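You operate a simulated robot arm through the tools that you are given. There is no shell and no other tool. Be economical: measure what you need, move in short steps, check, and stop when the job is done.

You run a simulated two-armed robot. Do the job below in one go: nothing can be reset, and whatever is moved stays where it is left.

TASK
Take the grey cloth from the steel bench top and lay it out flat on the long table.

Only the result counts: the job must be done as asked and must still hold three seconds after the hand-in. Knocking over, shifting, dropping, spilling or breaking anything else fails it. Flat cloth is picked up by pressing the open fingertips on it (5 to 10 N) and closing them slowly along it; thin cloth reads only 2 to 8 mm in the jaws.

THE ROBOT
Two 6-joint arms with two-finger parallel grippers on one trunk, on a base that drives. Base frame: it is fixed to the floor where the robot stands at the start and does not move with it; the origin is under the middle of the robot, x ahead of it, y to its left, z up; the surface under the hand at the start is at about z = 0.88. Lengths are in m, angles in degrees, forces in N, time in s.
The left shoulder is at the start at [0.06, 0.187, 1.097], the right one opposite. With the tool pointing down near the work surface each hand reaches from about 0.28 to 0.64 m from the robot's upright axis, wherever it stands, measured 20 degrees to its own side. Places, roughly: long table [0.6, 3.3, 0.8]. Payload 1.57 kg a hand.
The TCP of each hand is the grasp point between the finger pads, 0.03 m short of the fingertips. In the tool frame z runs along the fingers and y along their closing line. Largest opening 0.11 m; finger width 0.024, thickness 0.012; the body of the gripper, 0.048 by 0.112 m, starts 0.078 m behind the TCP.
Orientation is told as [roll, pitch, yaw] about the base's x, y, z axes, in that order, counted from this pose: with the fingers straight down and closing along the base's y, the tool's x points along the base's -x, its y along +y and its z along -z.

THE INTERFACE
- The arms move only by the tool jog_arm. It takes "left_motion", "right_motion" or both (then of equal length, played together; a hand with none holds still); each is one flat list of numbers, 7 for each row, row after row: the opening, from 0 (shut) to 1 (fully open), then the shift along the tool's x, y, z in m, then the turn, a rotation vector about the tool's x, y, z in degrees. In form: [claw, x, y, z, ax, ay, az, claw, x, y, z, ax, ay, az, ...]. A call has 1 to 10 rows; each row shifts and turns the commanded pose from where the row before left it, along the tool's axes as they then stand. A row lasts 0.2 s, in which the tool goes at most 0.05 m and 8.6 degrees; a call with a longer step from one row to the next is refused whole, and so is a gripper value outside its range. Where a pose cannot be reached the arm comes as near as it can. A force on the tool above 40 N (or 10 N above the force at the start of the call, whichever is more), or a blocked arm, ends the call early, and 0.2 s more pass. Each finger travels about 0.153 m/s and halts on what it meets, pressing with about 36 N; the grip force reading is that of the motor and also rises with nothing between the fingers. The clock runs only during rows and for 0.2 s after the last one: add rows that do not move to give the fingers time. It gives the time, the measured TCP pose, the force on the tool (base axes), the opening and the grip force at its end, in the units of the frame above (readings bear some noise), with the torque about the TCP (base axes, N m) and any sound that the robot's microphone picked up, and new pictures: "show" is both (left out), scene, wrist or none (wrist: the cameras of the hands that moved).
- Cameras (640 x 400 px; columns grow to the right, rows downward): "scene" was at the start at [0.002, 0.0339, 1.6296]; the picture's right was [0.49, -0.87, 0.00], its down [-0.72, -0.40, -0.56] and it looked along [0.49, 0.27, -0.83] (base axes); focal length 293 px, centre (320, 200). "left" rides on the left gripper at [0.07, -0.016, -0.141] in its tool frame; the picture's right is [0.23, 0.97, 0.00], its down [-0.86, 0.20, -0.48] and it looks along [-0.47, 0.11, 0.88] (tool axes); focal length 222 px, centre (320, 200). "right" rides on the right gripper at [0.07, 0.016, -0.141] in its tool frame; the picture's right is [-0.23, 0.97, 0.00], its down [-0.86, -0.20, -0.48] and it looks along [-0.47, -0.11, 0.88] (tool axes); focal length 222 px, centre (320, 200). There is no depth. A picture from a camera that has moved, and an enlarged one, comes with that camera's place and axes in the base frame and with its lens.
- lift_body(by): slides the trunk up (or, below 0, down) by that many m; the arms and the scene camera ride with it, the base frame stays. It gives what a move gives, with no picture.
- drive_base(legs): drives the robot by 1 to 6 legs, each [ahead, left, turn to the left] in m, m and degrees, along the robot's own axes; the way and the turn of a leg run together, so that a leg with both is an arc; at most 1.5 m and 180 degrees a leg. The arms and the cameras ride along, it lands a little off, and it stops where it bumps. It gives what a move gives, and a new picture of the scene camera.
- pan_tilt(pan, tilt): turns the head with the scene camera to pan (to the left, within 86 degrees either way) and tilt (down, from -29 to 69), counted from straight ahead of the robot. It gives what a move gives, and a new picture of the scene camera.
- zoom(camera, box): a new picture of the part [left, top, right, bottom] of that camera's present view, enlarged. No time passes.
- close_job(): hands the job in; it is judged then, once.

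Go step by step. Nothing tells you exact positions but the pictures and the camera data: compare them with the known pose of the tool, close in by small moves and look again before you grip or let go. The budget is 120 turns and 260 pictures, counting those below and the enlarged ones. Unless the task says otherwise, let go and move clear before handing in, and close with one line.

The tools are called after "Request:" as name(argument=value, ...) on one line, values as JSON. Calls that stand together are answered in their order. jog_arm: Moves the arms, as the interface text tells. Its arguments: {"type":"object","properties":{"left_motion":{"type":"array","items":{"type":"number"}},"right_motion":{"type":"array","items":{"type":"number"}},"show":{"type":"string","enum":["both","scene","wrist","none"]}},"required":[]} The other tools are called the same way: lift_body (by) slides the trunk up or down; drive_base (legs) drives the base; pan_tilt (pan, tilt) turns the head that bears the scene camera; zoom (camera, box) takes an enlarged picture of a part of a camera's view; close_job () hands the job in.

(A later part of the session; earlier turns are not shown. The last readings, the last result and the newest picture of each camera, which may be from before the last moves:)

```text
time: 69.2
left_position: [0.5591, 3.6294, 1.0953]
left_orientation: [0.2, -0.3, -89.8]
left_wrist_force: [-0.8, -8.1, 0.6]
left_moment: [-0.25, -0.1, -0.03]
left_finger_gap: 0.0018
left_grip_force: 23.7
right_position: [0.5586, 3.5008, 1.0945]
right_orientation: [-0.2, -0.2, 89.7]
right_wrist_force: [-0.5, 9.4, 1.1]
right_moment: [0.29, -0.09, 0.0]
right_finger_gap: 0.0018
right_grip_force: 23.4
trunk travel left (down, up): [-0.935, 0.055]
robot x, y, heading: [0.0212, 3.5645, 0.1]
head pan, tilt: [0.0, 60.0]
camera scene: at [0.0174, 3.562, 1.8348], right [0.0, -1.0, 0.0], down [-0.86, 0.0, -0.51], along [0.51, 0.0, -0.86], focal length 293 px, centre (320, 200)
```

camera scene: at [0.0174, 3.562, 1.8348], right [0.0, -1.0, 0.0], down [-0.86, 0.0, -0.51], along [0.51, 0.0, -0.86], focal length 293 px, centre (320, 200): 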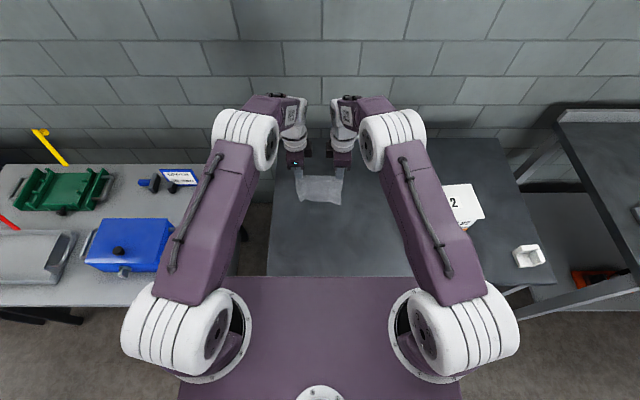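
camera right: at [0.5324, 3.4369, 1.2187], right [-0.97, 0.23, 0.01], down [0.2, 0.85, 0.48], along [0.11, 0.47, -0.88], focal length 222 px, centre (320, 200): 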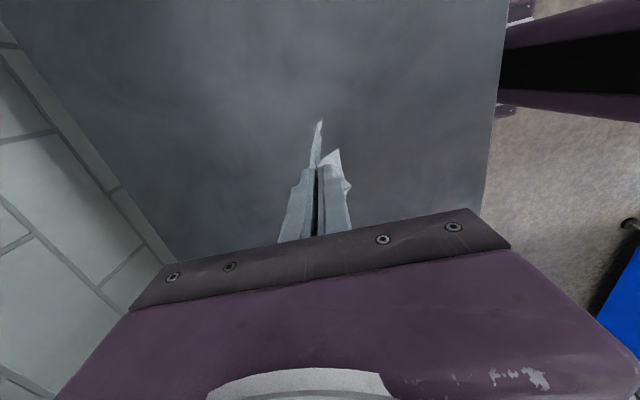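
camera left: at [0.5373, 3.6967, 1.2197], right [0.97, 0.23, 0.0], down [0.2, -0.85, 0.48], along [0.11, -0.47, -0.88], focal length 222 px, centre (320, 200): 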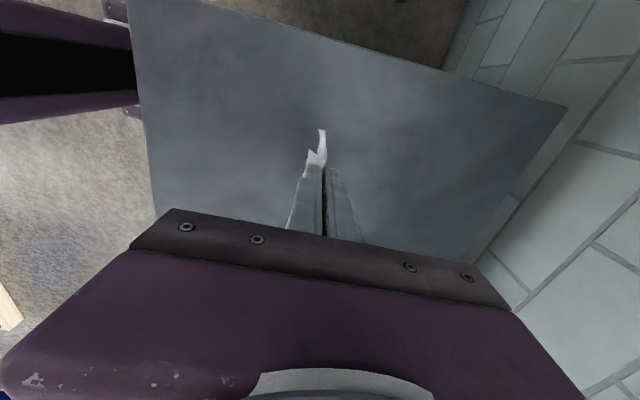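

Slight tension remains; I bring the hands 4 mm closer each and move forward 3 cm.

Request:
jog_arm(left_motion=[0, -0.004, 0.01, 0, 0, 0, 0, 0, 0, 0.02, 0, 0, 0, 0, 0, 0, 0, 0, 0, 0, 0, 0, 0, 0, 0, 0, 0, 0], right_motion=[0, -0.004, -0.004, 0, 0, 0, 0, 0, 0, -0.02, 0, 0, 0, 0, 0, 0, 0, 0, 0, 0, 0, 0, 0, 0, 0, 0, 0, 0], show="none")

Request:
zoom(camera="scene", box=[240, 80, 400, 220])

Request:
zoom(camera="right", box=[200, 60, 440, 220])

Request:
zoom(camera="left", box=[200, 60, 440, 220])

```text
time: 70.2
left_position: [0.5985, 3.6244, 1.0892]
left_orientation: [-0.2, -0.2, -89.8]
left_wrist_force: [0.1, 0.1, 0.1]
left_moment: [-0.02, 0.02, -0.01]
left_finger_gap: 0.0019
left_grip_force: 24.0
right_position: [0.5904, 3.5038, 1.0889]
right_orientation: [0.5, -0.2, 89.9]
right_wrist_force: [-0.4, 0.1, 0.7]
right_moment: [0.01, 0.03, -0.01]
right_finger_gap: 0.0016
right_grip_force: 23.3
trunk travel left (down, up): [-0.935, 0.055]
robot x, y, heading: [0.0267, 3.5647, -0.0]
head pan, tilt: [0.0, 60.0]
```

```text
2.86 times, centred on (320, 150) of scene
camera zoom: at [0.0333, 3.562, 1.8347], right [0.0, -1.0, 0.0], down [-0.87, 0.0, -0.5], along [0.5, 0.0, -0.87], focal length 837 px, centre (320, 343)
```

zoom: 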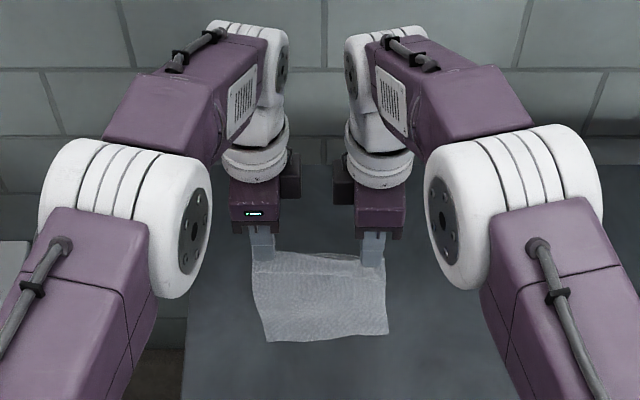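

```text
2.50 times, centred on (320, 140) of right
camera zoom: at [0.5751, 3.4347, 1.2304], right [-0.97, 0.23, 0.01], down [0.21, 0.85, 0.48], along [0.1, 0.47, -0.88], focal length 555 px, centre (320, 350)
```

zoom: 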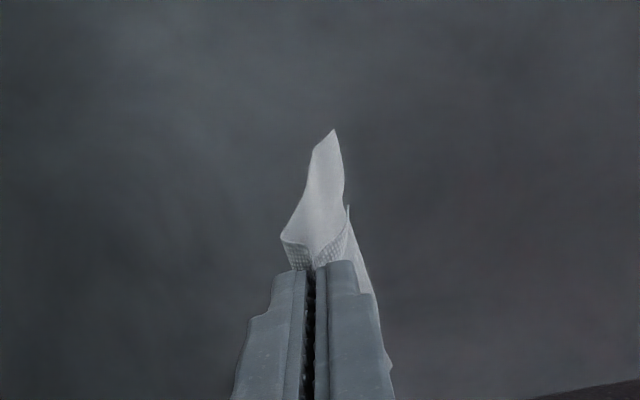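

```text
2.50 times, centred on (320, 140) of left
camera zoom: at [0.5823, 3.6964, 1.2302], right [0.97, 0.23, -0.01], down [0.2, -0.85, 0.48], along [0.11, -0.47, -0.88], focal length 555 px, centre (320, 350)
```

zoom: 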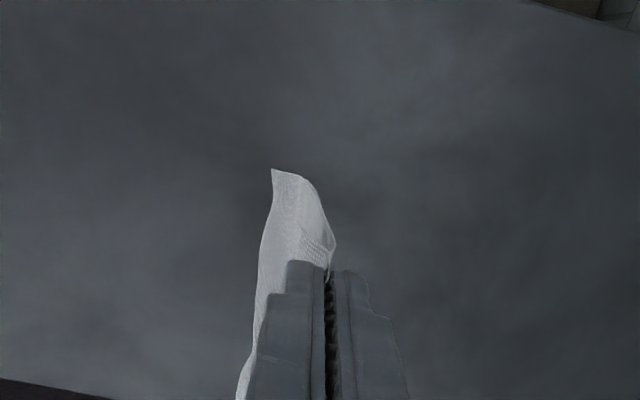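

The tail still seems to be swinging toward the robot; I wait a moment and look again.

Request:
jog_arm(left_motion=[0, 0, 0, 0, 0, 0, 0, 0, 0, 0, 0, 0, 0, 0, 0, 0, 0, 0, 0, 0, 0, 0, 0, 0, 0, 0, 0, 0, 0, 0, 0, 0, 0, 0, 0, 0, 0, 0, 0, 0, 0, 0], show="none")

Request:
zoom(camera="right", box=[240, 100, 400, 200])

Request:
zoom(camera="left", box=[240, 100, 400, 200])

```text
time: 71.6
left_position: [0.5974, 3.6254, 1.0906]
left_orientation: [-0.2, -0.3, -89.8]
left_wrist_force: [0.3, 0.0, -0.8]
left_moment: [0.02, 0.0, -0.02]
left_finger_gap: 0.0019
left_grip_force: 23.4
right_position: [0.5882, 3.5045, 1.0905]
right_orientation: [0.3, -0.2, 89.8]
right_wrist_force: [-0.5, 1.0, -0.1]
right_moment: [-0.01, 0.0, 0.0]
right_finger_gap: 0.0014
right_grip_force: 23.7
trunk travel left (down, up): [-0.935, 0.055]
robot x, y, heading: [0.0244, 3.5593, -0.1]
head pan, tilt: [0.0, 60.0]
```

```text
4.00 times, centred on (320, 150) of right
camera zoom: at [0.574, 3.4347, 1.231], right [-0.97, 0.23, 0.01], down [0.21, 0.85, 0.48], along [0.11, 0.47, -0.88], focal length 888 px, centre (320, 400)
```

zoom: 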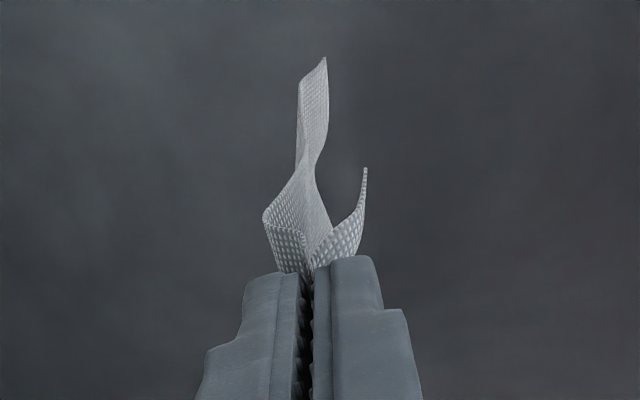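

```text
4.00 times, centred on (320, 150) of left
camera zoom: at [0.5812, 3.6963, 1.2308], right [0.97, 0.23, 0.0], down [0.2, -0.85, 0.48], along [0.11, -0.47, -0.88], focal length 888 px, centre (320, 400)
```

zoom: 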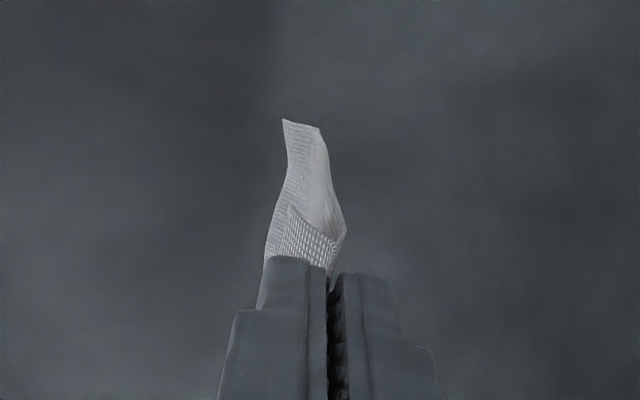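

The tail is nearly vertical, its bottom close to the table. Now the slow drag-and-lay, most of the way.

Request:
jog_arm(left_motion=[0, 0, -0.02, 0.01, 0, 0, 0, 0, 0, -0.02, 0.01, 0, 0, 0, 0, 0, -0.02, 0.01, 0, 0, 0, 0, 0, -0.02, 0.01, 0, 0, 0, 0, 0, -0.02, 0.004, 0, 0, 0, 0, 0, -0.02, 0.004, 0, 0, 0, 0, 0, -0.02, 0.004, 0, 0, 0, 0, 0, -0.025, 0.016, 0, 0, 0, 0, 0, -0.024, 0.025, 0, 0, 0], right_motion=[0, 0, 0.02, 0.01, 0, 0, 0, 0, 0, 0.02, 0.01, 0, 0, 0, 0, 0, 0.02, 0.01, 0, 0, 0, 0, 0, 0.02, 0.01, 0, 0, 0, 0, 0, 0.02, 0.004, 0, 0, 0, 0, 0, 0.02, 0.004, 0, 0, 0, 0, 0, 0.02, 0.004, 0, 0, 0, 0, 0, 0.025, 0.016, 0, 0, 0, 0, 0, 0.024, 0.025, 0, 0, 0], show="none")

Request:
zoom(camera="right", box=[120, 60, 440, 260])

Request:
zoom(camera="left", box=[200, 60, 520, 260])

```text
time: 73.6
left_position: [0.4093, 3.6243, 0.9978]
left_orientation: [-0.1, -0.4, -89.9]
left_wrist_force: [-1.6, 0.0, 0.5]
left_moment: [-0.03, 0.02, -0.06]
left_finger_gap: 0.0017
left_grip_force: 24.1
right_position: [0.3987, 3.5067, 0.9987]
right_orientation: [0.2, -0.2, 89.6]
right_wrist_force: [-0.9, 0.4, -0.3]
right_moment: [0.0, 0.0, -0.04]
right_finger_gap: 0.0016
right_grip_force: 23.7
trunk travel left (down, up): [-0.935, 0.055]
robot x, y, heading: [0.0273, 3.5617, -0.0]
head pan, tilt: [0.0, 60.0]
```

```text
2.00 times, centred on (280, 160) of right
camera zoom: at [0.3838, 3.4369, 1.1394], right [-0.97, 0.23, 0.01], down [0.21, 0.85, 0.48], along [0.11, 0.47, -0.88], focal length 444 px, centre (400, 280)
```

zoom: 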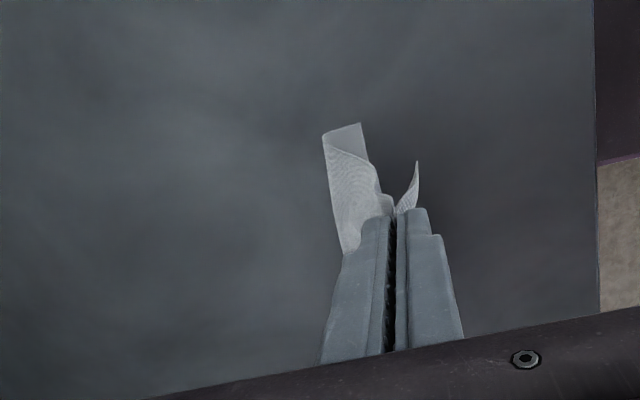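

```text
2.00 times, centred on (360, 160) of left
camera zoom: at [0.3924, 3.6961, 1.1386], right [0.97, 0.23, 0.0], down [0.2, -0.85, 0.48], along [0.11, -0.47, -0.88], focal length 444 px, centre (240, 280)
```

zoom: 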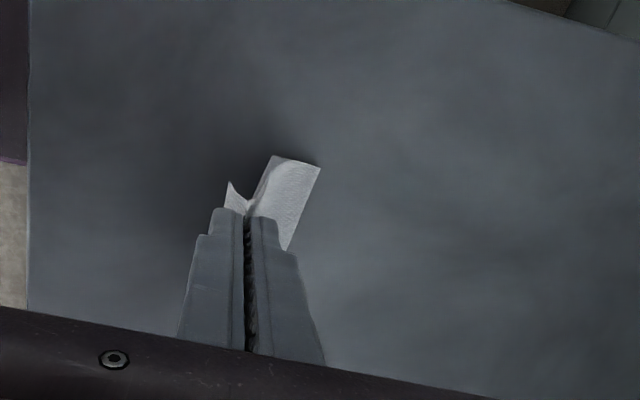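

The bottom slides and tucks inward because the tail hangs convex. I'll lift again and use a small forward swing so the tail leans away from the robot when it lands.

Request:
jog_arm(left_motion=[0, 0, 0.02, -0.03, 0, 0, 0, 0, 0, 0.03, -0.03, 0, 0, 0, 0, 0, 0.03, -0.028, 0, 0, 0, 0, 0, 0.02, 0, 0, 0, 0, 0, 0, 0, 0, 0, 0, 0, 0, 0, 0, 0, 0, 0, 0, 0, 0, 0, 0, 0, 0, 0, 0, 0, 0, 0, 0, 0, 0, 0, 0, 0, 0, 0, 0, 0, 0, 0, 0, 0, 0, 0, 0], right_motion=[0, 0, -0.02, -0.03, 0, 0, 0, 0, 0, -0.03, -0.03, 0, 0, 0, 0, 0, -0.03, -0.028, 0, 0, 0, 0, 0, -0.02, 0, 0, 0, 0, 0, 0, 0, 0, 0, 0, 0, 0, 0, 0, 0, 0, 0, 0, 0, 0, 0, 0, 0, 0, 0, 0, 0, 0, 0, 0, 0, 0, 0, 0, 0, 0, 0, 0, 0, 0, 0, 0, 0, 0, 0, 0], show="none")

Request:
zoom(camera="right", box=[240, 100, 400, 200])

```text
time: 75.8
left_position: [0.5092, 3.6226, 1.0866]
left_orientation: [-0.2, -0.2, -89.8]
left_wrist_force: [-0.3, -0.3, 0.6]
left_moment: [0.01, -0.03, 0.03]
left_finger_gap: 0.0021
left_grip_force: 23.4
right_position: [0.4998, 3.5045, 1.0837]
right_orientation: [0.3, -0.2, 89.8]
right_wrist_force: [-0.7, 0.0, -0.4]
right_moment: [0.01, 0.01, 0.04]
right_finger_gap: 0.0018
right_grip_force: 23.2
trunk travel left (down, up): [-0.935, 0.055]
robot x, y, heading: [0.0289, 3.5594, -0.2]
head pan, tilt: [0.0, 60.0]
```

```text
4.00 times, centred on (320, 150) of right
camera zoom: at [0.4851, 3.4349, 1.2244], right [-0.97, 0.23, 0.01], down [0.21, 0.85, 0.48], along [0.11, 0.47, -0.88], focal length 888 px, centre (320, 400)
```

zoom: 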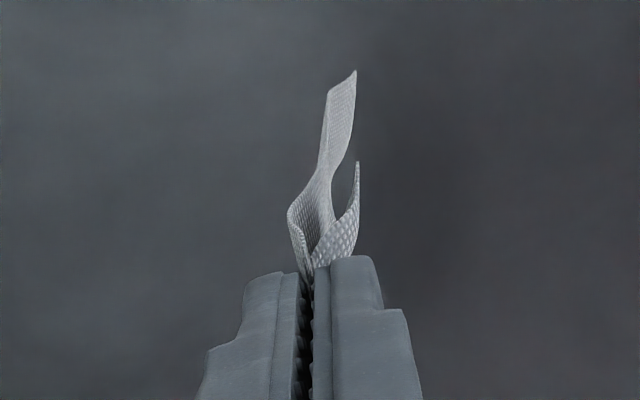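

Request:
jog_arm(left_motion=[0, 0, 0.045, 0, 0, 0, 0, 0, 0, 0.045, 0, 0, 0, 0, 0, 0, -0.038, 0.03, 0, 0, 0, 0, 0, -0.035, 0.035, 0, 0, 0, 0, 0, -0.035, 0.035, 0, 0, 0, 0, 0, -0.03, 0.035, 0, 0, 0, 0, 0, -0.015, 0.025, 0, 0, 0], right_motion=[0, 0, -0.045, 0, 0, 0, 0, 0, 0, -0.045, 0, 0, 0, 0, 0, 0, 0.038, 0.03, 0, 0, 0, 0, 0, 0.035, 0.035, 0, 0, 0, 0, 0, 0.035, 0.035, 0, 0, 0, 0, 0, 0.03, 0.035, 0, 0, 0, 0, 0, 0.015, 0.025, 0, 0, 0], show="none")

Request:
zoom(camera="right", box=[120, 60, 440, 260])

Request:
zoom(camera="left", box=[200, 60, 520, 260])

```text
time: 77.4
left_position: [0.4429, 3.6244, 0.9276]
left_orientation: [-0.2, -0.3, -89.8]
left_wrist_force: [0.5, 0.4, 0.2]
left_moment: [-0.03, 0.02, -0.01]
left_finger_gap: 0.0018
left_grip_force: 23.9
right_position: [0.435, 3.5064, 0.926]
right_orientation: [0.2, -0.2, 89.8]
right_wrist_force: [-0.2, -0.4, 0.5]
right_moment: [-0.01, 0.0, 0.02]
right_finger_gap: 0.0019
right_grip_force: 23.5
trunk travel left (down, up): [-0.935, 0.055]
robot x, y, heading: [0.023, 3.5624, 0.1]
head pan, tilt: [0.0, 60.0]
```

```text
2.00 times, centred on (280, 160) of right
camera zoom: at [0.4202, 3.4366, 1.0668], right [-0.97, 0.23, 0.0], down [0.2, 0.85, 0.48], along [0.11, 0.47, -0.88], focal length 444 px, centre (400, 280)
```

zoom: 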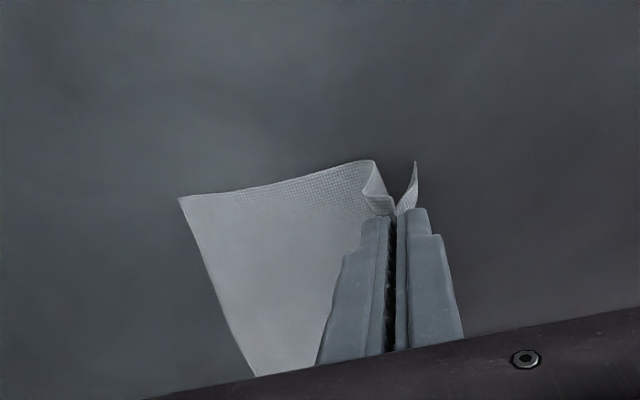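

```text
2.00 times, centred on (360, 160) of left
camera zoom: at [0.427, 3.6962, 1.0678], right [0.97, 0.23, 0.0], down [0.2, -0.85, 0.48], along [0.11, -0.47, -0.88], focal length 444 px, centre (240, 280)
```

zoom: 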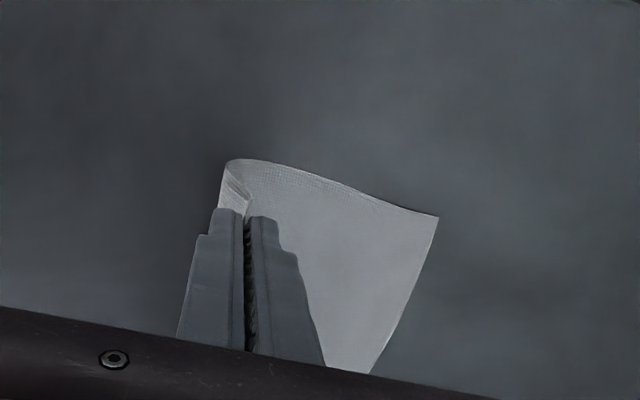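

The swing worked: the tail lies flat without a tuck, far edge at x≈0.542. I draw the hands back to take up the slack while lowering gently.

Request:
jog_arm(left_motion=[0, 0, -0.012, 0.004, 0, 0, 0, 0, 0, -0.012, 0.005, 0, 0, 0, 0, 0, -0.012, 0.006, 0, 0, 0, 0, 0, -0.01, 0.006, 0, 0, 0, 0, 0, 0, 0, 0, 0, 0], right_motion=[0, 0, 0.012, 0.004, 0, 0, 0, 0, 0, 0.012, 0.005, 0, 0, 0, 0, 0, 0.012, 0.006, 0, 0, 0, 0, 0, 0.01, 0.006, 0, 0, 0, 0, 0, 0, 0, 0, 0, 0], show="none")

Request:
zoom(camera="right", box=[120, 60, 440, 260])

Request:
zoom(camera="left", box=[200, 60, 520, 260])

```text
time: 78.6
left_position: [0.3986, 3.6241, 0.9053]
left_orientation: [-0.2, -0.2, -89.9]
left_wrist_force: [-0.1, 0.8, -0.3]
left_moment: [-0.01, 0.01, 0.02]
left_finger_gap: 0.0018
left_grip_force: 23.1
right_position: [0.3888, 3.5078, 0.9043]
right_orientation: [0.3, -0.2, 89.9]
right_wrist_force: [-0.3, 0.4, 0.2]
right_moment: [-0.01, -0.03, 0.01]
right_finger_gap: 0.0015
right_grip_force: 23.4
trunk travel left (down, up): [-0.935, 0.055]
robot x, y, heading: [0.0196, 3.5628, 0.0]
head pan, tilt: [0.0, 60.0]
```

```text
2.00 times, centred on (280, 160) of right
camera zoom: at [0.3743, 3.4371, 1.0455], right [-0.97, 0.23, 0.01], down [0.21, 0.85, 0.48], along [0.11, 0.47, -0.88], focal length 444 px, centre (400, 280)
```

zoom: 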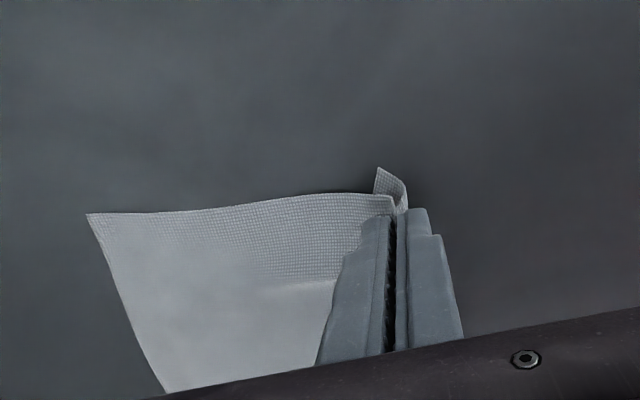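

```text
2.00 times, centred on (360, 160) of left
camera zoom: at [0.383, 3.6955, 1.0457], right [0.97, 0.23, 0.0], down [0.2, -0.85, 0.48], along [0.11, -0.47, -0.88], focal length 444 px, centre (240, 280)
```

zoom: 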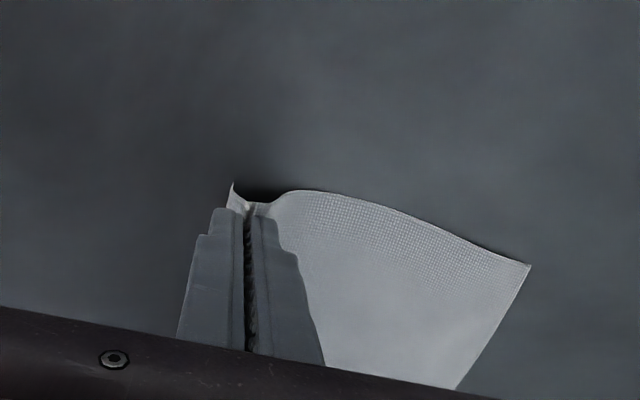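

The far part is flat. The short near flap is curling under; I raise a little, then lower while moving forward so the flap lies toward the robot.

Request:
jog_arm(left_motion=[0, 0, -0.004, -0.012, 0, 0, 0, 0, 0, -0.004, -0.012, 0, 0, 0, 0, 0, 0, 0, 0, 0, 0, 0, 0, 0, 0, 0, 0, 0, 0, 0, 0, 0, 0, 0, 0], right_motion=[0, 0, 0.004, -0.012, 0, 0, 0, 0, 0, 0.004, -0.012, 0, 0, 0, 0, 0, 0, 0, 0, 0, 0, 0, 0, 0, 0, 0, 0, 0, 0, 0, 0, 0, 0, 0, 0], show="none")

Request:
zoom(camera="right", box=[120, 60, 440, 260])

Request:
zoom(camera="left", box=[200, 60, 520, 260])

```text
time: 79.8
left_position: [0.3908, 3.6237, 0.9293]
left_orientation: [-0.2, -0.3, -89.8]
left_wrist_force: [0.3, -0.4, -0.1]
left_moment: [0.04, 0.0, 0.01]
left_finger_gap: 0.0017
left_grip_force: 24.1
right_position: [0.3813, 3.5054, 0.9285]
right_orientation: [0.3, -0.2, 89.9]
right_wrist_force: [0.4, 0.6, -0.5]
right_moment: [0.01, -0.01, 0.05]
right_finger_gap: 0.0021
right_grip_force: 23.4
trunk travel left (down, up): [-0.935, 0.055]
robot x, y, heading: [0.0238, 3.5594, -0.0]
head pan, tilt: [0.0, 60.0]
```

```text
2.00 times, centred on (280, 160) of right
camera zoom: at [0.3666, 3.4365, 1.0696], right [-0.97, 0.23, 0.01], down [0.21, 0.85, 0.48], along [0.11, 0.47, -0.88], focal length 444 px, centre (400, 280)
```

zoom: 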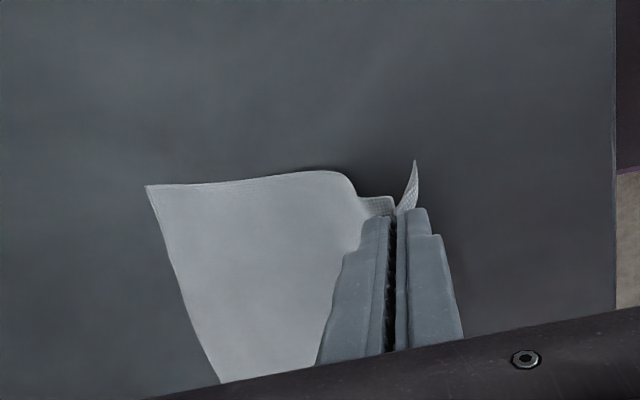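

```text
2.00 times, centred on (360, 160) of left
camera zoom: at [0.3745, 3.6949, 1.0703], right [0.97, 0.23, 0.0], down [0.2, -0.85, 0.48], along [0.11, -0.47, -0.88], focal length 444 px, centre (240, 280)
```

zoom: 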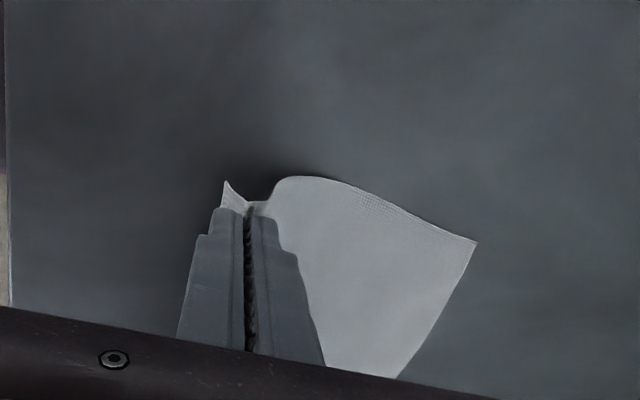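

Request:
jog_arm(left_motion=[0, 0, 0.01, 0.012, 0, 0, 0, 0, 0, 0.01, 0.012, 0, 0, 0, 0, 0, 0.01, 0.012, 0, 0, 0, 0, 0, 0.003, 0.006, 0, 0, 0], right_motion=[0, 0, -0.01, 0.012, 0, 0, 0, 0, 0, -0.01, 0.012, 0, 0, 0, 0, 0, -0.01, 0.012, 0, 0, 0, 0, 0, -0.003, 0.006, 0, 0, 0], show="none")

Request:
zoom(camera="right", box=[120, 60, 440, 260])

Request:
zoom(camera="left", box=[200, 60, 520, 260])

Request:
zoom(camera="scene", box=[240, 120, 400, 260])

```text
time: 80.8
left_position: [0.4238, 3.6237, 0.8854]
left_orientation: [-0.2, -0.3, -89.8]
left_wrist_force: [-0.4, -0.6, 0.5]
left_moment: [0.01, 0.0, 0.02]
left_finger_gap: 0.002
left_grip_force: 23.6
right_position: [0.415, 3.5068, 0.8869]
right_orientation: [0.3, -0.1, 89.7]
right_wrist_force: [-0.8, -0.7, 0.4]
right_moment: [-0.01, 0.01, 0.03]
right_finger_gap: 0.0017
right_grip_force: 22.9
trunk travel left (down, up): [-0.935, 0.055]
robot x, y, heading: [0.0231, 3.559, 0.0]
head pan, tilt: [0.0, 60.0]
```

```text
2.00 times, centred on (280, 160) of right
camera zoom: at [0.4, 3.4365, 1.0271], right [-0.97, 0.23, 0.01], down [0.21, 0.85, 0.48], along [0.11, 0.47, -0.88], focal length 444 px, centre (400, 280)
```

zoom: 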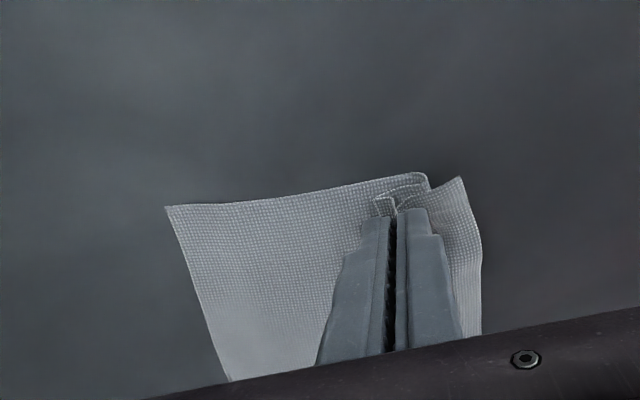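

```text
2.00 times, centred on (360, 160) of left
camera zoom: at [0.4076, 3.6957, 1.0263], right [0.97, 0.23, 0.0], down [0.2, -0.85, 0.48], along [0.11, -0.47, -0.88], focal length 444 px, centre (240, 280)
```

zoom: 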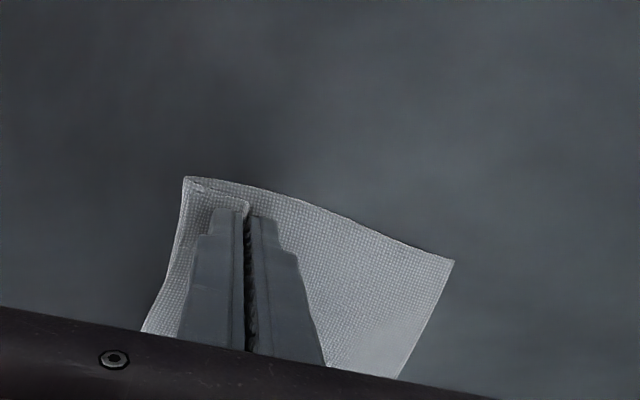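

```text
2.86 times, centred on (320, 190) of scene
camera zoom: at [0.0318, 3.5619, 1.8347], right [0.0, -1.0, 0.0], down [-0.87, 0.0, -0.5], along [0.5, 0.0, -0.87], focal length 837 px, centre (320, 229)
```

zoom: 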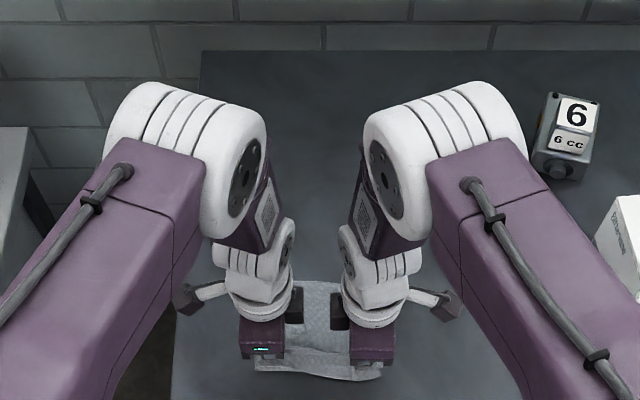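

Going forward made a slack Z-fold. I return up and back to the taut position, then lower straight down.

Request:
jog_arm(left_motion=[0, 0, -0.01, -0.02, 0, 0, 0, 0, 0, -0.012, -0.02, 0, 0, 0, 0, 0, -0.012, -0.004, 0, 0, 0, 0, 0, -0.013, 0, 0, 0, 0, 0, 0, 0, 0, 0, 0, 0, 0, 0, 0, 0, 0, 0, 0], right_motion=[0, 0, 0.01, -0.02, 0, 0, 0, 0, 0, 0.012, -0.02, 0, 0, 0, 0, 0, 0.012, -0.003, 0, 0, 0, 0, 0, 0.013, 0, 0, 0, 0, 0, 0, 0, 0, 0, 0, 0, 0, 0, 0, 0, 0, 0, 0], show="none")

Request:
zoom(camera="right", box=[120, 60, 440, 260])

Request:
zoom(camera="left", box=[200, 60, 520, 260])

```text
time: 82.2
left_position: [0.3838, 3.6231, 0.9308]
left_orientation: [-0.2, -0.4, -89.8]
left_wrist_force: [0.0, -0.3, -0.1]
left_moment: [0.02, -0.02, -0.01]
left_finger_gap: 0.0016
left_grip_force: 23.6
left hand out of reach, approached as far as the arm can: row 4
right_position: [0.3766, 3.5067, 0.9286]
right_orientation: [0.2, 0.1, 89.8]
right_wrist_force: [-0.9, -0.2, 0.4]
right_moment: [0.02, 0.01, -0.01]
right_finger_gap: 0.0015
right_grip_force: 23.5
right hand out of reach, approached as far as the arm can: row 4
trunk travel left (down, up): [-0.935, 0.055]
robot x, y, heading: [0.0259, 3.5626, -0.2]
head pan, tilt: [0.0, 60.0]
```

```text
2.00 times, centred on (280, 160) of right
camera zoom: at [0.3603, 3.4365, 1.0711], right [-0.97, 0.23, 0.0], down [0.2, 0.86, 0.48], along [0.11, 0.46, -0.88], focal length 444 px, centre (400, 280)
```

zoom: 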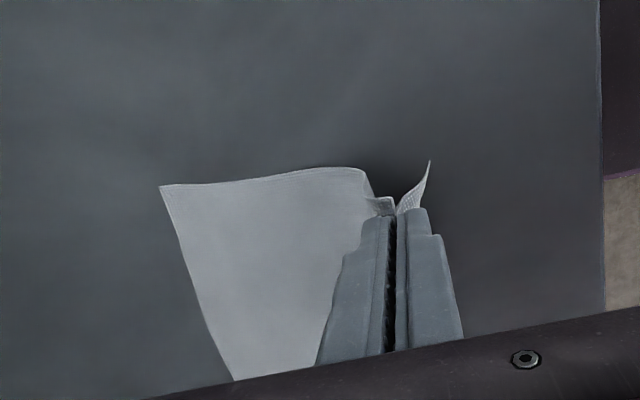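

```text
2.00 times, centred on (360, 160) of left
camera zoom: at [0.3671, 3.6952, 1.0714], right [0.97, 0.23, -0.01], down [0.2, -0.85, 0.48], along [0.11, -0.47, -0.88], focal length 444 px, centre (240, 280)
```

zoom: 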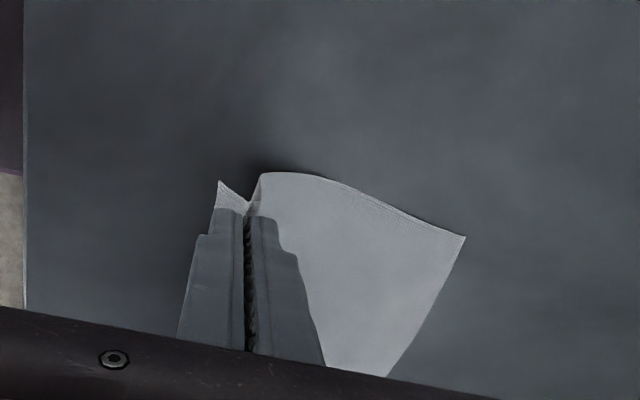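

The hands are at their near limit here. The flap hangs outward properly, so I lower straight down now.

Request:
jog_arm(left_motion=[0, 0, 0.001, 0.012, 0, 0, 0, 0, 0, 0.001, 0.012, 0, 0, 0, 0, 0, 0.001, 0.012, 0, 0, 0, 0, 0, 0.001, 0.007, 0, 0, 0], right_motion=[0, 0, -0.001, 0.012, 0, 0, 0, 0, 0, -0.001, 0.012, 0, 0, 0, 0, 0, -0.001, 0.011, 0, 0, 0, 0, 0, -0.001, 0.007, 0, 0, 0], show="none")

Request:
zoom(camera="right", box=[120, 60, 440, 260])

Request:
zoom(camera="left", box=[200, 60, 520, 260])

```text
time: 83.2
left_position: [0.3861, 3.623, 0.8886]
left_orientation: [-0.2, -0.4, -89.8]
left_wrist_force: [-0.2, -0.5, -0.8]
left_moment: [0.0, 0.0, 0.0]
left_finger_gap: 0.0016
left_grip_force: 23.4
right_position: [0.3807, 3.5062, 0.8884]
right_orientation: [0.3, -0.3, 89.7]
right_wrist_force: [0.3, -0.1, 0.4]
right_moment: [-0.01, 0.01, -0.04]
right_finger_gap: 0.0019
right_grip_force: 24.1
trunk travel left (down, up): [-0.935, 0.055]
robot x, y, heading: [0.027, 3.5626, -0.0]
head pan, tilt: [0.0, 60.0]
```

```text
2.00 times, centred on (280, 160) of right
camera zoom: at [0.3658, 3.4357, 1.029], right [-0.97, 0.23, 0.01], down [0.21, 0.85, 0.48], along [0.11, 0.47, -0.88], focal length 444 px, centre (400, 280)
```

zoom: 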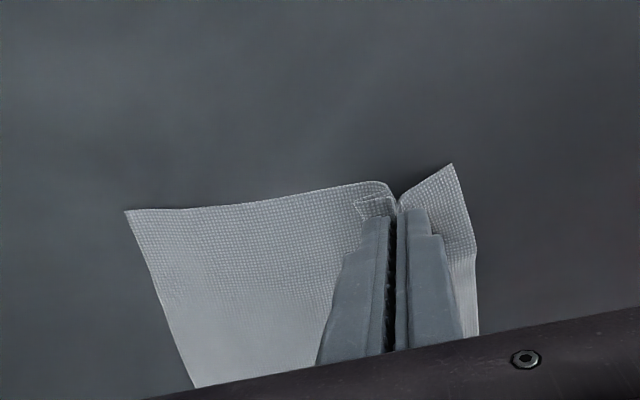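

```text
2.00 times, centred on (360, 160) of left
camera zoom: at [0.3704, 3.6938, 1.0284], right [0.97, 0.23, 0.0], down [0.2, -0.85, 0.48], along [0.11, -0.47, -0.88], focal length 444 px, centre (240, 280)
```

zoom: 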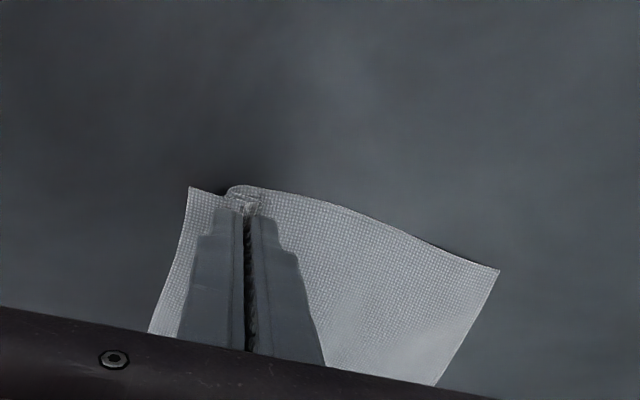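

Now the flap lies toward the robot with little slack. I open slowly and lift off.

Request:
jog_arm(left_motion=[0.05, 0, 0, 0, 0, 0, 0, 0.1, 0, 0, 0, 0, 0, 0, 0.16, 0, 0, 0, 0, 0, 0, 0.22, 0, 0, 0, 0, 0, 0, 0.22, 0, 0, -0.01, 0, 0, 0, 0.22, 0, 0, -0.03, 0, 0, 0, 0.22, 0, 0, -0.04, 0, 0, 0, 0.22, 0, 0, -0.04, 0, 0, 0], right_motion=[0.05, 0, 0, 0, 0, 0, 0, 0.1, 0, 0, 0, 0, 0, 0, 0.16, 0, 0, 0, 0, 0, 0, 0.22, 0, 0, 0, 0, 0, 0, 0.22, 0, 0, -0.01, 0, 0, 0, 0.22, 0, 0, -0.03, 0, 0, 0, 0.22, 0, 0, -0.04, 0, 0, 0, 0.22, 0, 0, -0.04, 0, 0, 0], show="none")

Request:
zoom(camera="right", box=[120, 60, 440, 260])

Request:
zoom(camera="left", box=[200, 60, 520, 260])

```text
time: 85.0
left_position: [0.386, 3.6226, 1.0069]
left_orientation: [-0.1, -0.4, -89.8]
left_wrist_force: [0.4, -0.1, 0.2]
left_moment: [0.02, -0.03, 0.02]
left_finger_gap: 0.0242
left_grip_force: 0.1
right_position: [0.3809, 3.5042, 1.0089]
right_orientation: [0.3, -0.2, 89.7]
right_wrist_force: [0.2, 0.5, 0.9]
right_moment: [0.0, -0.03, 0.01]
right_finger_gap: 0.0242
right_grip_force: 0.1
trunk travel left (down, up): [-0.935, 0.055]
robot x, y, heading: [0.0259, 3.5618, -0.5]
head pan, tilt: [0.0, 60.0]
```

```text
2.00 times, centred on (280, 160) of right
camera zoom: at [0.3659, 3.4351, 1.1498], right [-0.97, 0.23, 0.01], down [0.21, 0.85, 0.48], along [0.11, 0.47, -0.88], focal length 444 px, centre (400, 280)
```

zoom: 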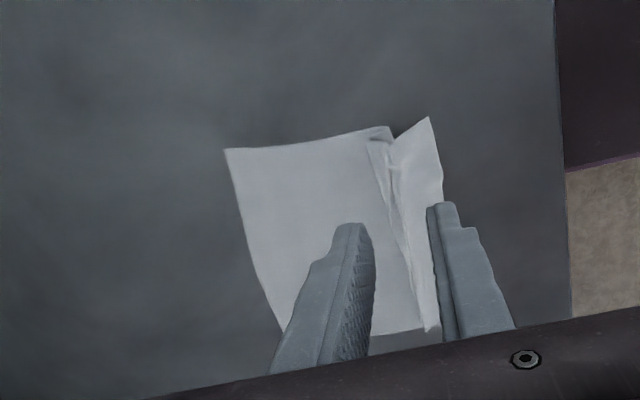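

```text
2.00 times, centred on (360, 160) of left
camera zoom: at [0.3701, 3.694, 1.148], right [0.97, 0.23, 0.0], down [0.2, -0.85, 0.48], along [0.11, -0.47, -0.88], focal length 444 px, centre (240, 280)
```

zoom: 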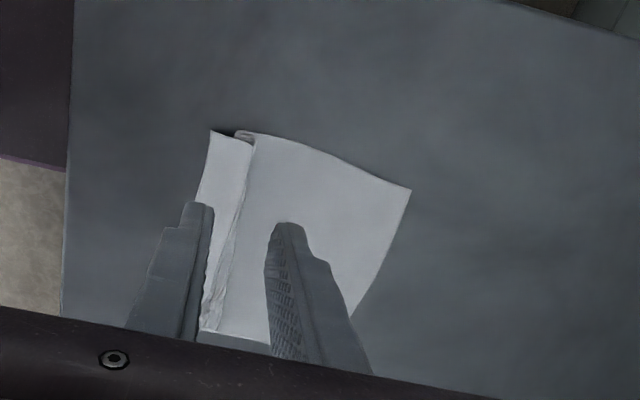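

Released; a loose ridge remains where it was gripped. I back the base up 12 cm to see the cloth and get near reach for smoothing.

Request:
drive_base(legs=[[-0.12, 0, 0]])

Request:
zoom(camera="scene", box=[240, 100, 400, 220])

Request:
zoom(camera="right", box=[40, 40, 360, 240])

Request:
zoom(camera="left", box=[280, 40, 600, 240])

```text
time: 86.2
left_position: [0.2706, 3.6222, 1.0054]
left_orientation: [-0.3, -0.3, -89.9]
left_wrist_force: [0.8, 0.4, 0.5]
left_moment: [0.0, 0.03, 0.01]
left_finger_gap: 0.0243
left_grip_force: 0.0
right_position: [0.2663, 3.5049, 1.0075]
right_orientation: [0.4, -0.1, 89.6]
right_wrist_force: [-0.6, 0.2, -0.2]
right_moment: [0.01, 0.0, -0.01]
right_finger_gap: 0.0242
right_grip_force: 0.1
trunk travel left (down, up): [-0.935, 0.055]
robot x, y, heading: [-0.0939, 3.563, -0.4]
head pan, tilt: [0.0, 60.0]
camera scene: at [-0.0833, 3.5622, 1.8347], right [0.0, -1.0, 0.0], down [-0.87, 0.0, -0.5], along [0.5, 0.0, -0.87], focal length 293 px, centre (320, 200)
```

scene: 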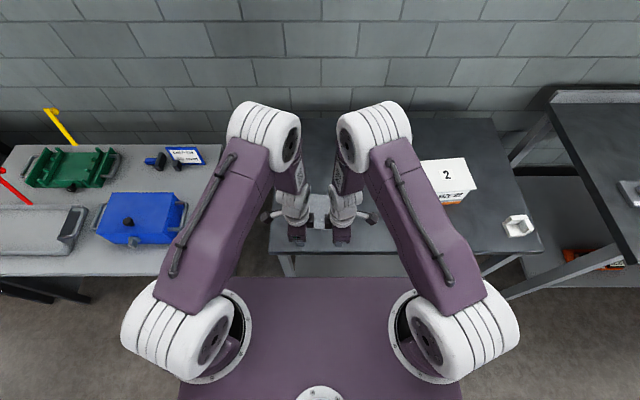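

```text
3.33 times, centred on (320, 160) of scene
camera zoom: at [-0.0833, 3.5622, 1.8347], right [0.0, -1.0, 0.0], down [-0.87, 0.0, -0.5], along [0.5, 0.0, -0.87], focal length 977 px, centre (320, 333)
```

zoom: 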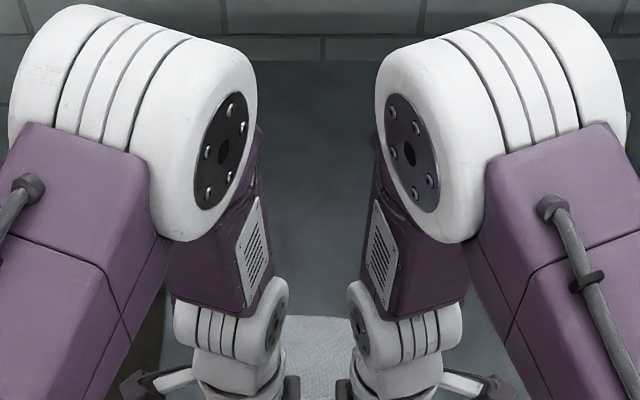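

```text
2.00 times, centred on (200, 140) of right
camera zoom: at [0.2507, 3.435, 1.1483], right [-0.97, 0.23, 0.01], down [0.21, 0.85, 0.48], along [0.1, 0.47, -0.88], focal length 444 px, centre (560, 320)
```

zoom: 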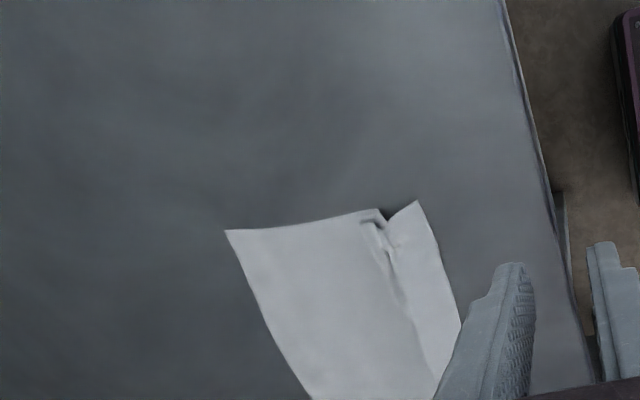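

```text
2.00 times, centred on (440, 140) of left
camera zoom: at [0.2551, 3.6937, 1.1465], right [0.97, 0.23, -0.01], down [0.2, -0.85, 0.48], along [0.1, -0.47, -0.88], focal length 444 px, centre (80, 320)
```

zoom: 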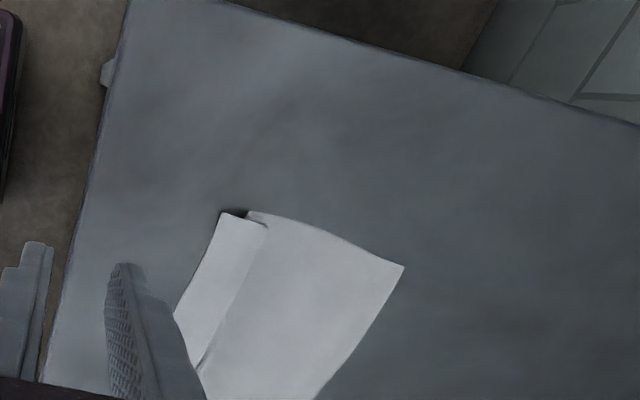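

The near strip (x≈0.354–0.385) is still Z-folded against the main panel. I'll hold the main panel with the left hand and pull the right end of the strip toward the robot, then swap.

Request:
jog_arm(left_motion=[0, -0.005, 0.045, 0, 0, 0, 0, 0, -0.005, 0.045, 0, 0, 0, 0, 0, 0, 0.045, 0, 0, 0, 0, 0, 0, 0.045, 0, 0, 0, 0, 0, 0, 0, 0.04, 0, 0, 0, 0, 0, 0, 0.04, 0, 0, 0, 0, 0, 0, 0.025, 0, 0, 0, 0, 0, 0, 0.01, 0, 0, 0], right_motion=[0, -0.003, -0.04, 0, 0, 0, 0, 0, 0, -0.04, 0, 0, 0, 0, 0, 0, -0.017, 0, 0, 0, 0, 0, 0, 0, 0, 0, 0, 0, 0, 0, 0, 0.04, 0, 0, 0, 0, 0, 0, 0.04, 0, 0, 0, 0, 0, 0, 0.02, 0, 0, 0, 0, 0, 0, 0.01, 0, 0, 0], show="wrist")

```text
time: 88.0
left_position: [0.4232, 3.6189, 0.9048]
left_orientation: [-0.1, -0.3, -89.9]
left_wrist_force: [0.2, 1.3, 0.5]
left_moment: [-0.01, 0.02, -0.05]
left_finger_gap: 0.0
left_grip_force: 21.5
left hand out of reach, approached as far as the arm can: row 6, 7
right_position: [0.3595, 3.5072, 0.8962]
right_orientation: [0.3, -0.3, 89.7]
right_wrist_force: [-0.2, 0.6, -0.3]
right_moment: [0.02, 0.01, -0.02]
right_finger_gap: 0.0
right_grip_force: 20.9
trunk travel left (down, up): [-0.935, 0.055]
robot x, y, heading: [-0.0954, 3.5612, -0.3]
head pan, tilt: [0.0, 60.0]
camera right: at [0.3449, 3.4383, 1.0377], right [-0.97, 0.23, 0.01], down [0.21, 0.85, 0.48], along [0.11, 0.47, -0.88], focal length 222 px, centre (320, 200)
camera left: at [0.4076, 3.6899, 1.045], right [0.97, 0.23, 0.0], down [0.2, -0.85, 0.48], along [0.11, -0.47, -0.88], focal length 222 px, centre (320, 200)
```

right: 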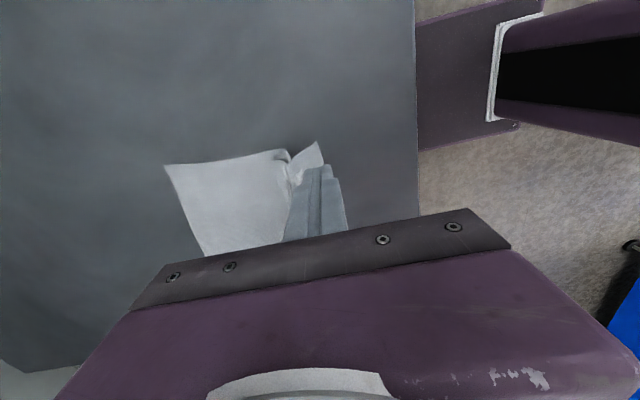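
left: 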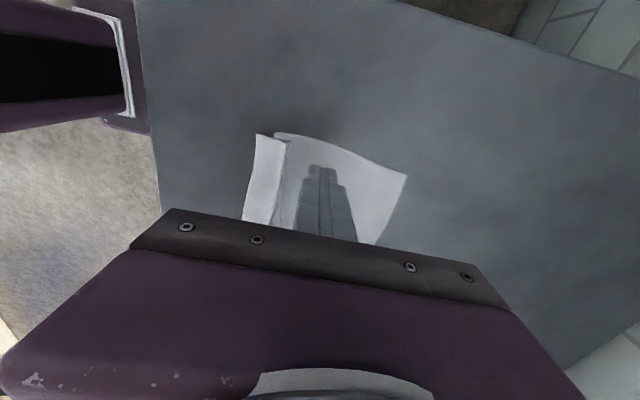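

The left hand ran out of downward reach with the trunk this high. I'll raise both hands relative to the trunk and lower the trunk 10 cm.

Request:
jog_arm(left_motion=[0, 0, 0, -0.04, 0, 0, 0, 0, 0, 0, -0.04, 0, 0, 0, 0, 0, 0, -0.02, 0, 0, 0], right_motion=[0, 0, 0, -0.04, 0, 0, 0, 0, 0, 0, -0.04, 0, 0, 0, 0, 0, 0, -0.02, 0, 0, 0], show="none")

Request:
lift_body(by=-0.1)

```text
time: 88.8
left_position: [0.4233, 3.6199, 1.003]
left_orientation: [-0.2, -0.3, -89.8]
left_wrist_force: [0.8, 0.1, -0.2]
left_moment: [-0.02, 0.0, -0.03]
left_finger_gap: 0.0
left_grip_force: 21.5
right_position: [0.3564, 3.5078, 0.9981]
right_orientation: [0.3, -0.2, 89.7]
right_wrist_force: [-0.4, 0.1, 0.5]
right_moment: [0.0, 0.0, -0.01]
right_finger_gap: 0.0
right_grip_force: 21.5
trunk travel left (down, up): [-0.935, 0.055]
robot x, y, heading: [-0.0953, 3.5638, -0.3]
head pan, tilt: [0.0, 60.0]
```

```text
time: 90.1
left_position: [0.4242, 3.6199, 0.9041]
left_orientation: [-0.2, -0.3, -89.8]
left_wrist_force: [0.4, 0.1, -0.6]
left_moment: [0.01, 0.01, 0.02]
left_finger_gap: 0.0001
left_grip_force: 20.9
right_position: [0.3575, 3.5073, 0.8976]
right_orientation: [0.3, -0.1, 89.7]
right_wrist_force: [0.1, 0.4, -0.3]
right_moment: [-0.01, -0.02, -0.01]
right_finger_gap: 0.0002
right_grip_force: 21.2
trunk travel left (down, up): [-0.835, 0.155]
robot x, y, heading: [-0.0952, 3.5623, -0.2]
head pan, tilt: [0.0, 60.0]
```

Request:
jog_arm(left_motion=[0, 0, 0.02, 0.008, 0, 0, 0, 0, 0, 0, 0.012, 0, 0, 0, 0, 0, 0, 0.002, 0, 0, 0, 0, 0, 0, 0, 0, 0, 0], right_motion=[0, 0, -0.006, 0.008, 0, 0, 0, 0, 0, 0, 0.005, 0, 0, 0, 0, 0, 0, 0.002, 0, 0, 0, 0, 0, 0, 0, 0, 0, 0], show="wrist")

```text
time: 91.1
left_position: [0.4452, 3.6194, 0.8814]
left_orientation: [-0.3, -0.3, -89.9]
left_wrist_force: [-0.3, -0.5, 1.2]
left_moment: [0.0, -0.01, -0.03]
left_finger_gap: 0.0
left_grip_force: 21.1
right_position: [0.3632, 3.5075, 0.8818]
right_orientation: [0.3, -0.2, 89.6]
right_wrist_force: [-0.3, -0.1, -0.5]
right_moment: [-0.01, 0.0, 0.01]
right_finger_gap: 0.0001
right_grip_force: 21.3
trunk travel left (down, up): [-0.835, 0.155]
robot x, y, heading: [-0.0933, 3.5623, -0.3]
head pan, tilt: [0.0, 60.0]
camera right: at [0.3481, 3.4373, 1.0225], right [-0.97, 0.23, 0.01], down [0.21, 0.85, 0.48], along [0.11, 0.47, -0.88], focal length 222 px, centre (320, 200)
camera left: at [0.428, 3.6906, 1.0221], right [0.97, 0.23, 0.0], down [0.2, -0.85, 0.48], along [0.11, -0.47, -0.88], focal length 222 px, centre (320, 200)
```

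right: 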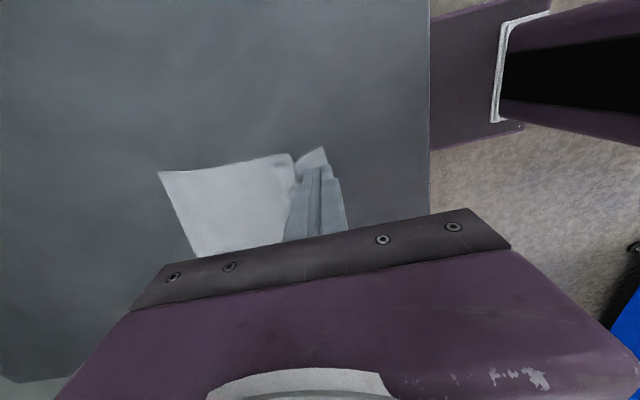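
left: 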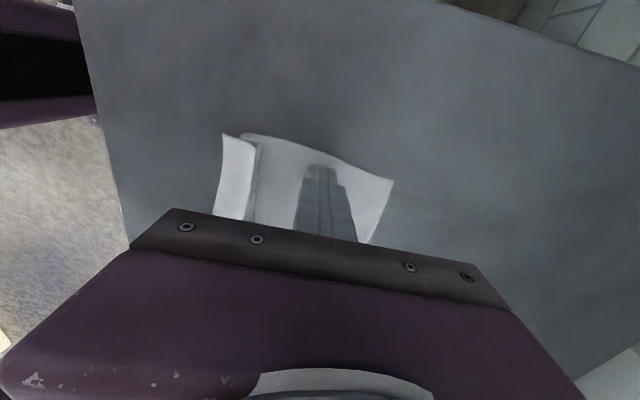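

Request:
jog_arm(left_motion=[0, 0, 0, 0.0012, 0, 0, 0, 0, 0, 0, 0, 0, 0, 0], right_motion=[0, 0, 0, 0.0015, 0, 0, 0, 0, 0, 0, 0, 0, 0, 0], show="none")

```text
time: 91.7
left_position: [0.4436, 3.62, 0.8817]
left_orientation: [0.0, -0.4, -89.9]
left_wrist_force: [1.3, -0.2, 5.7]
left_moment: [0.04, -0.05, -0.02]
left_finger_gap: 0.0001
left_grip_force: 21.0
right_position: [0.3624, 3.5068, 0.8814]
right_orientation: [0.2, -0.3, 89.7]
right_wrist_force: [0.0, 0.0, 8.6]
right_moment: [-0.02, -0.07, 0.0]
right_finger_gap: 0.0
right_grip_force: 20.8
trunk travel left (down, up): [-0.835, 0.155]
robot x, y, heading: [-0.0955, 3.5625, -0.1]
head pan, tilt: [0.0, 60.0]
```

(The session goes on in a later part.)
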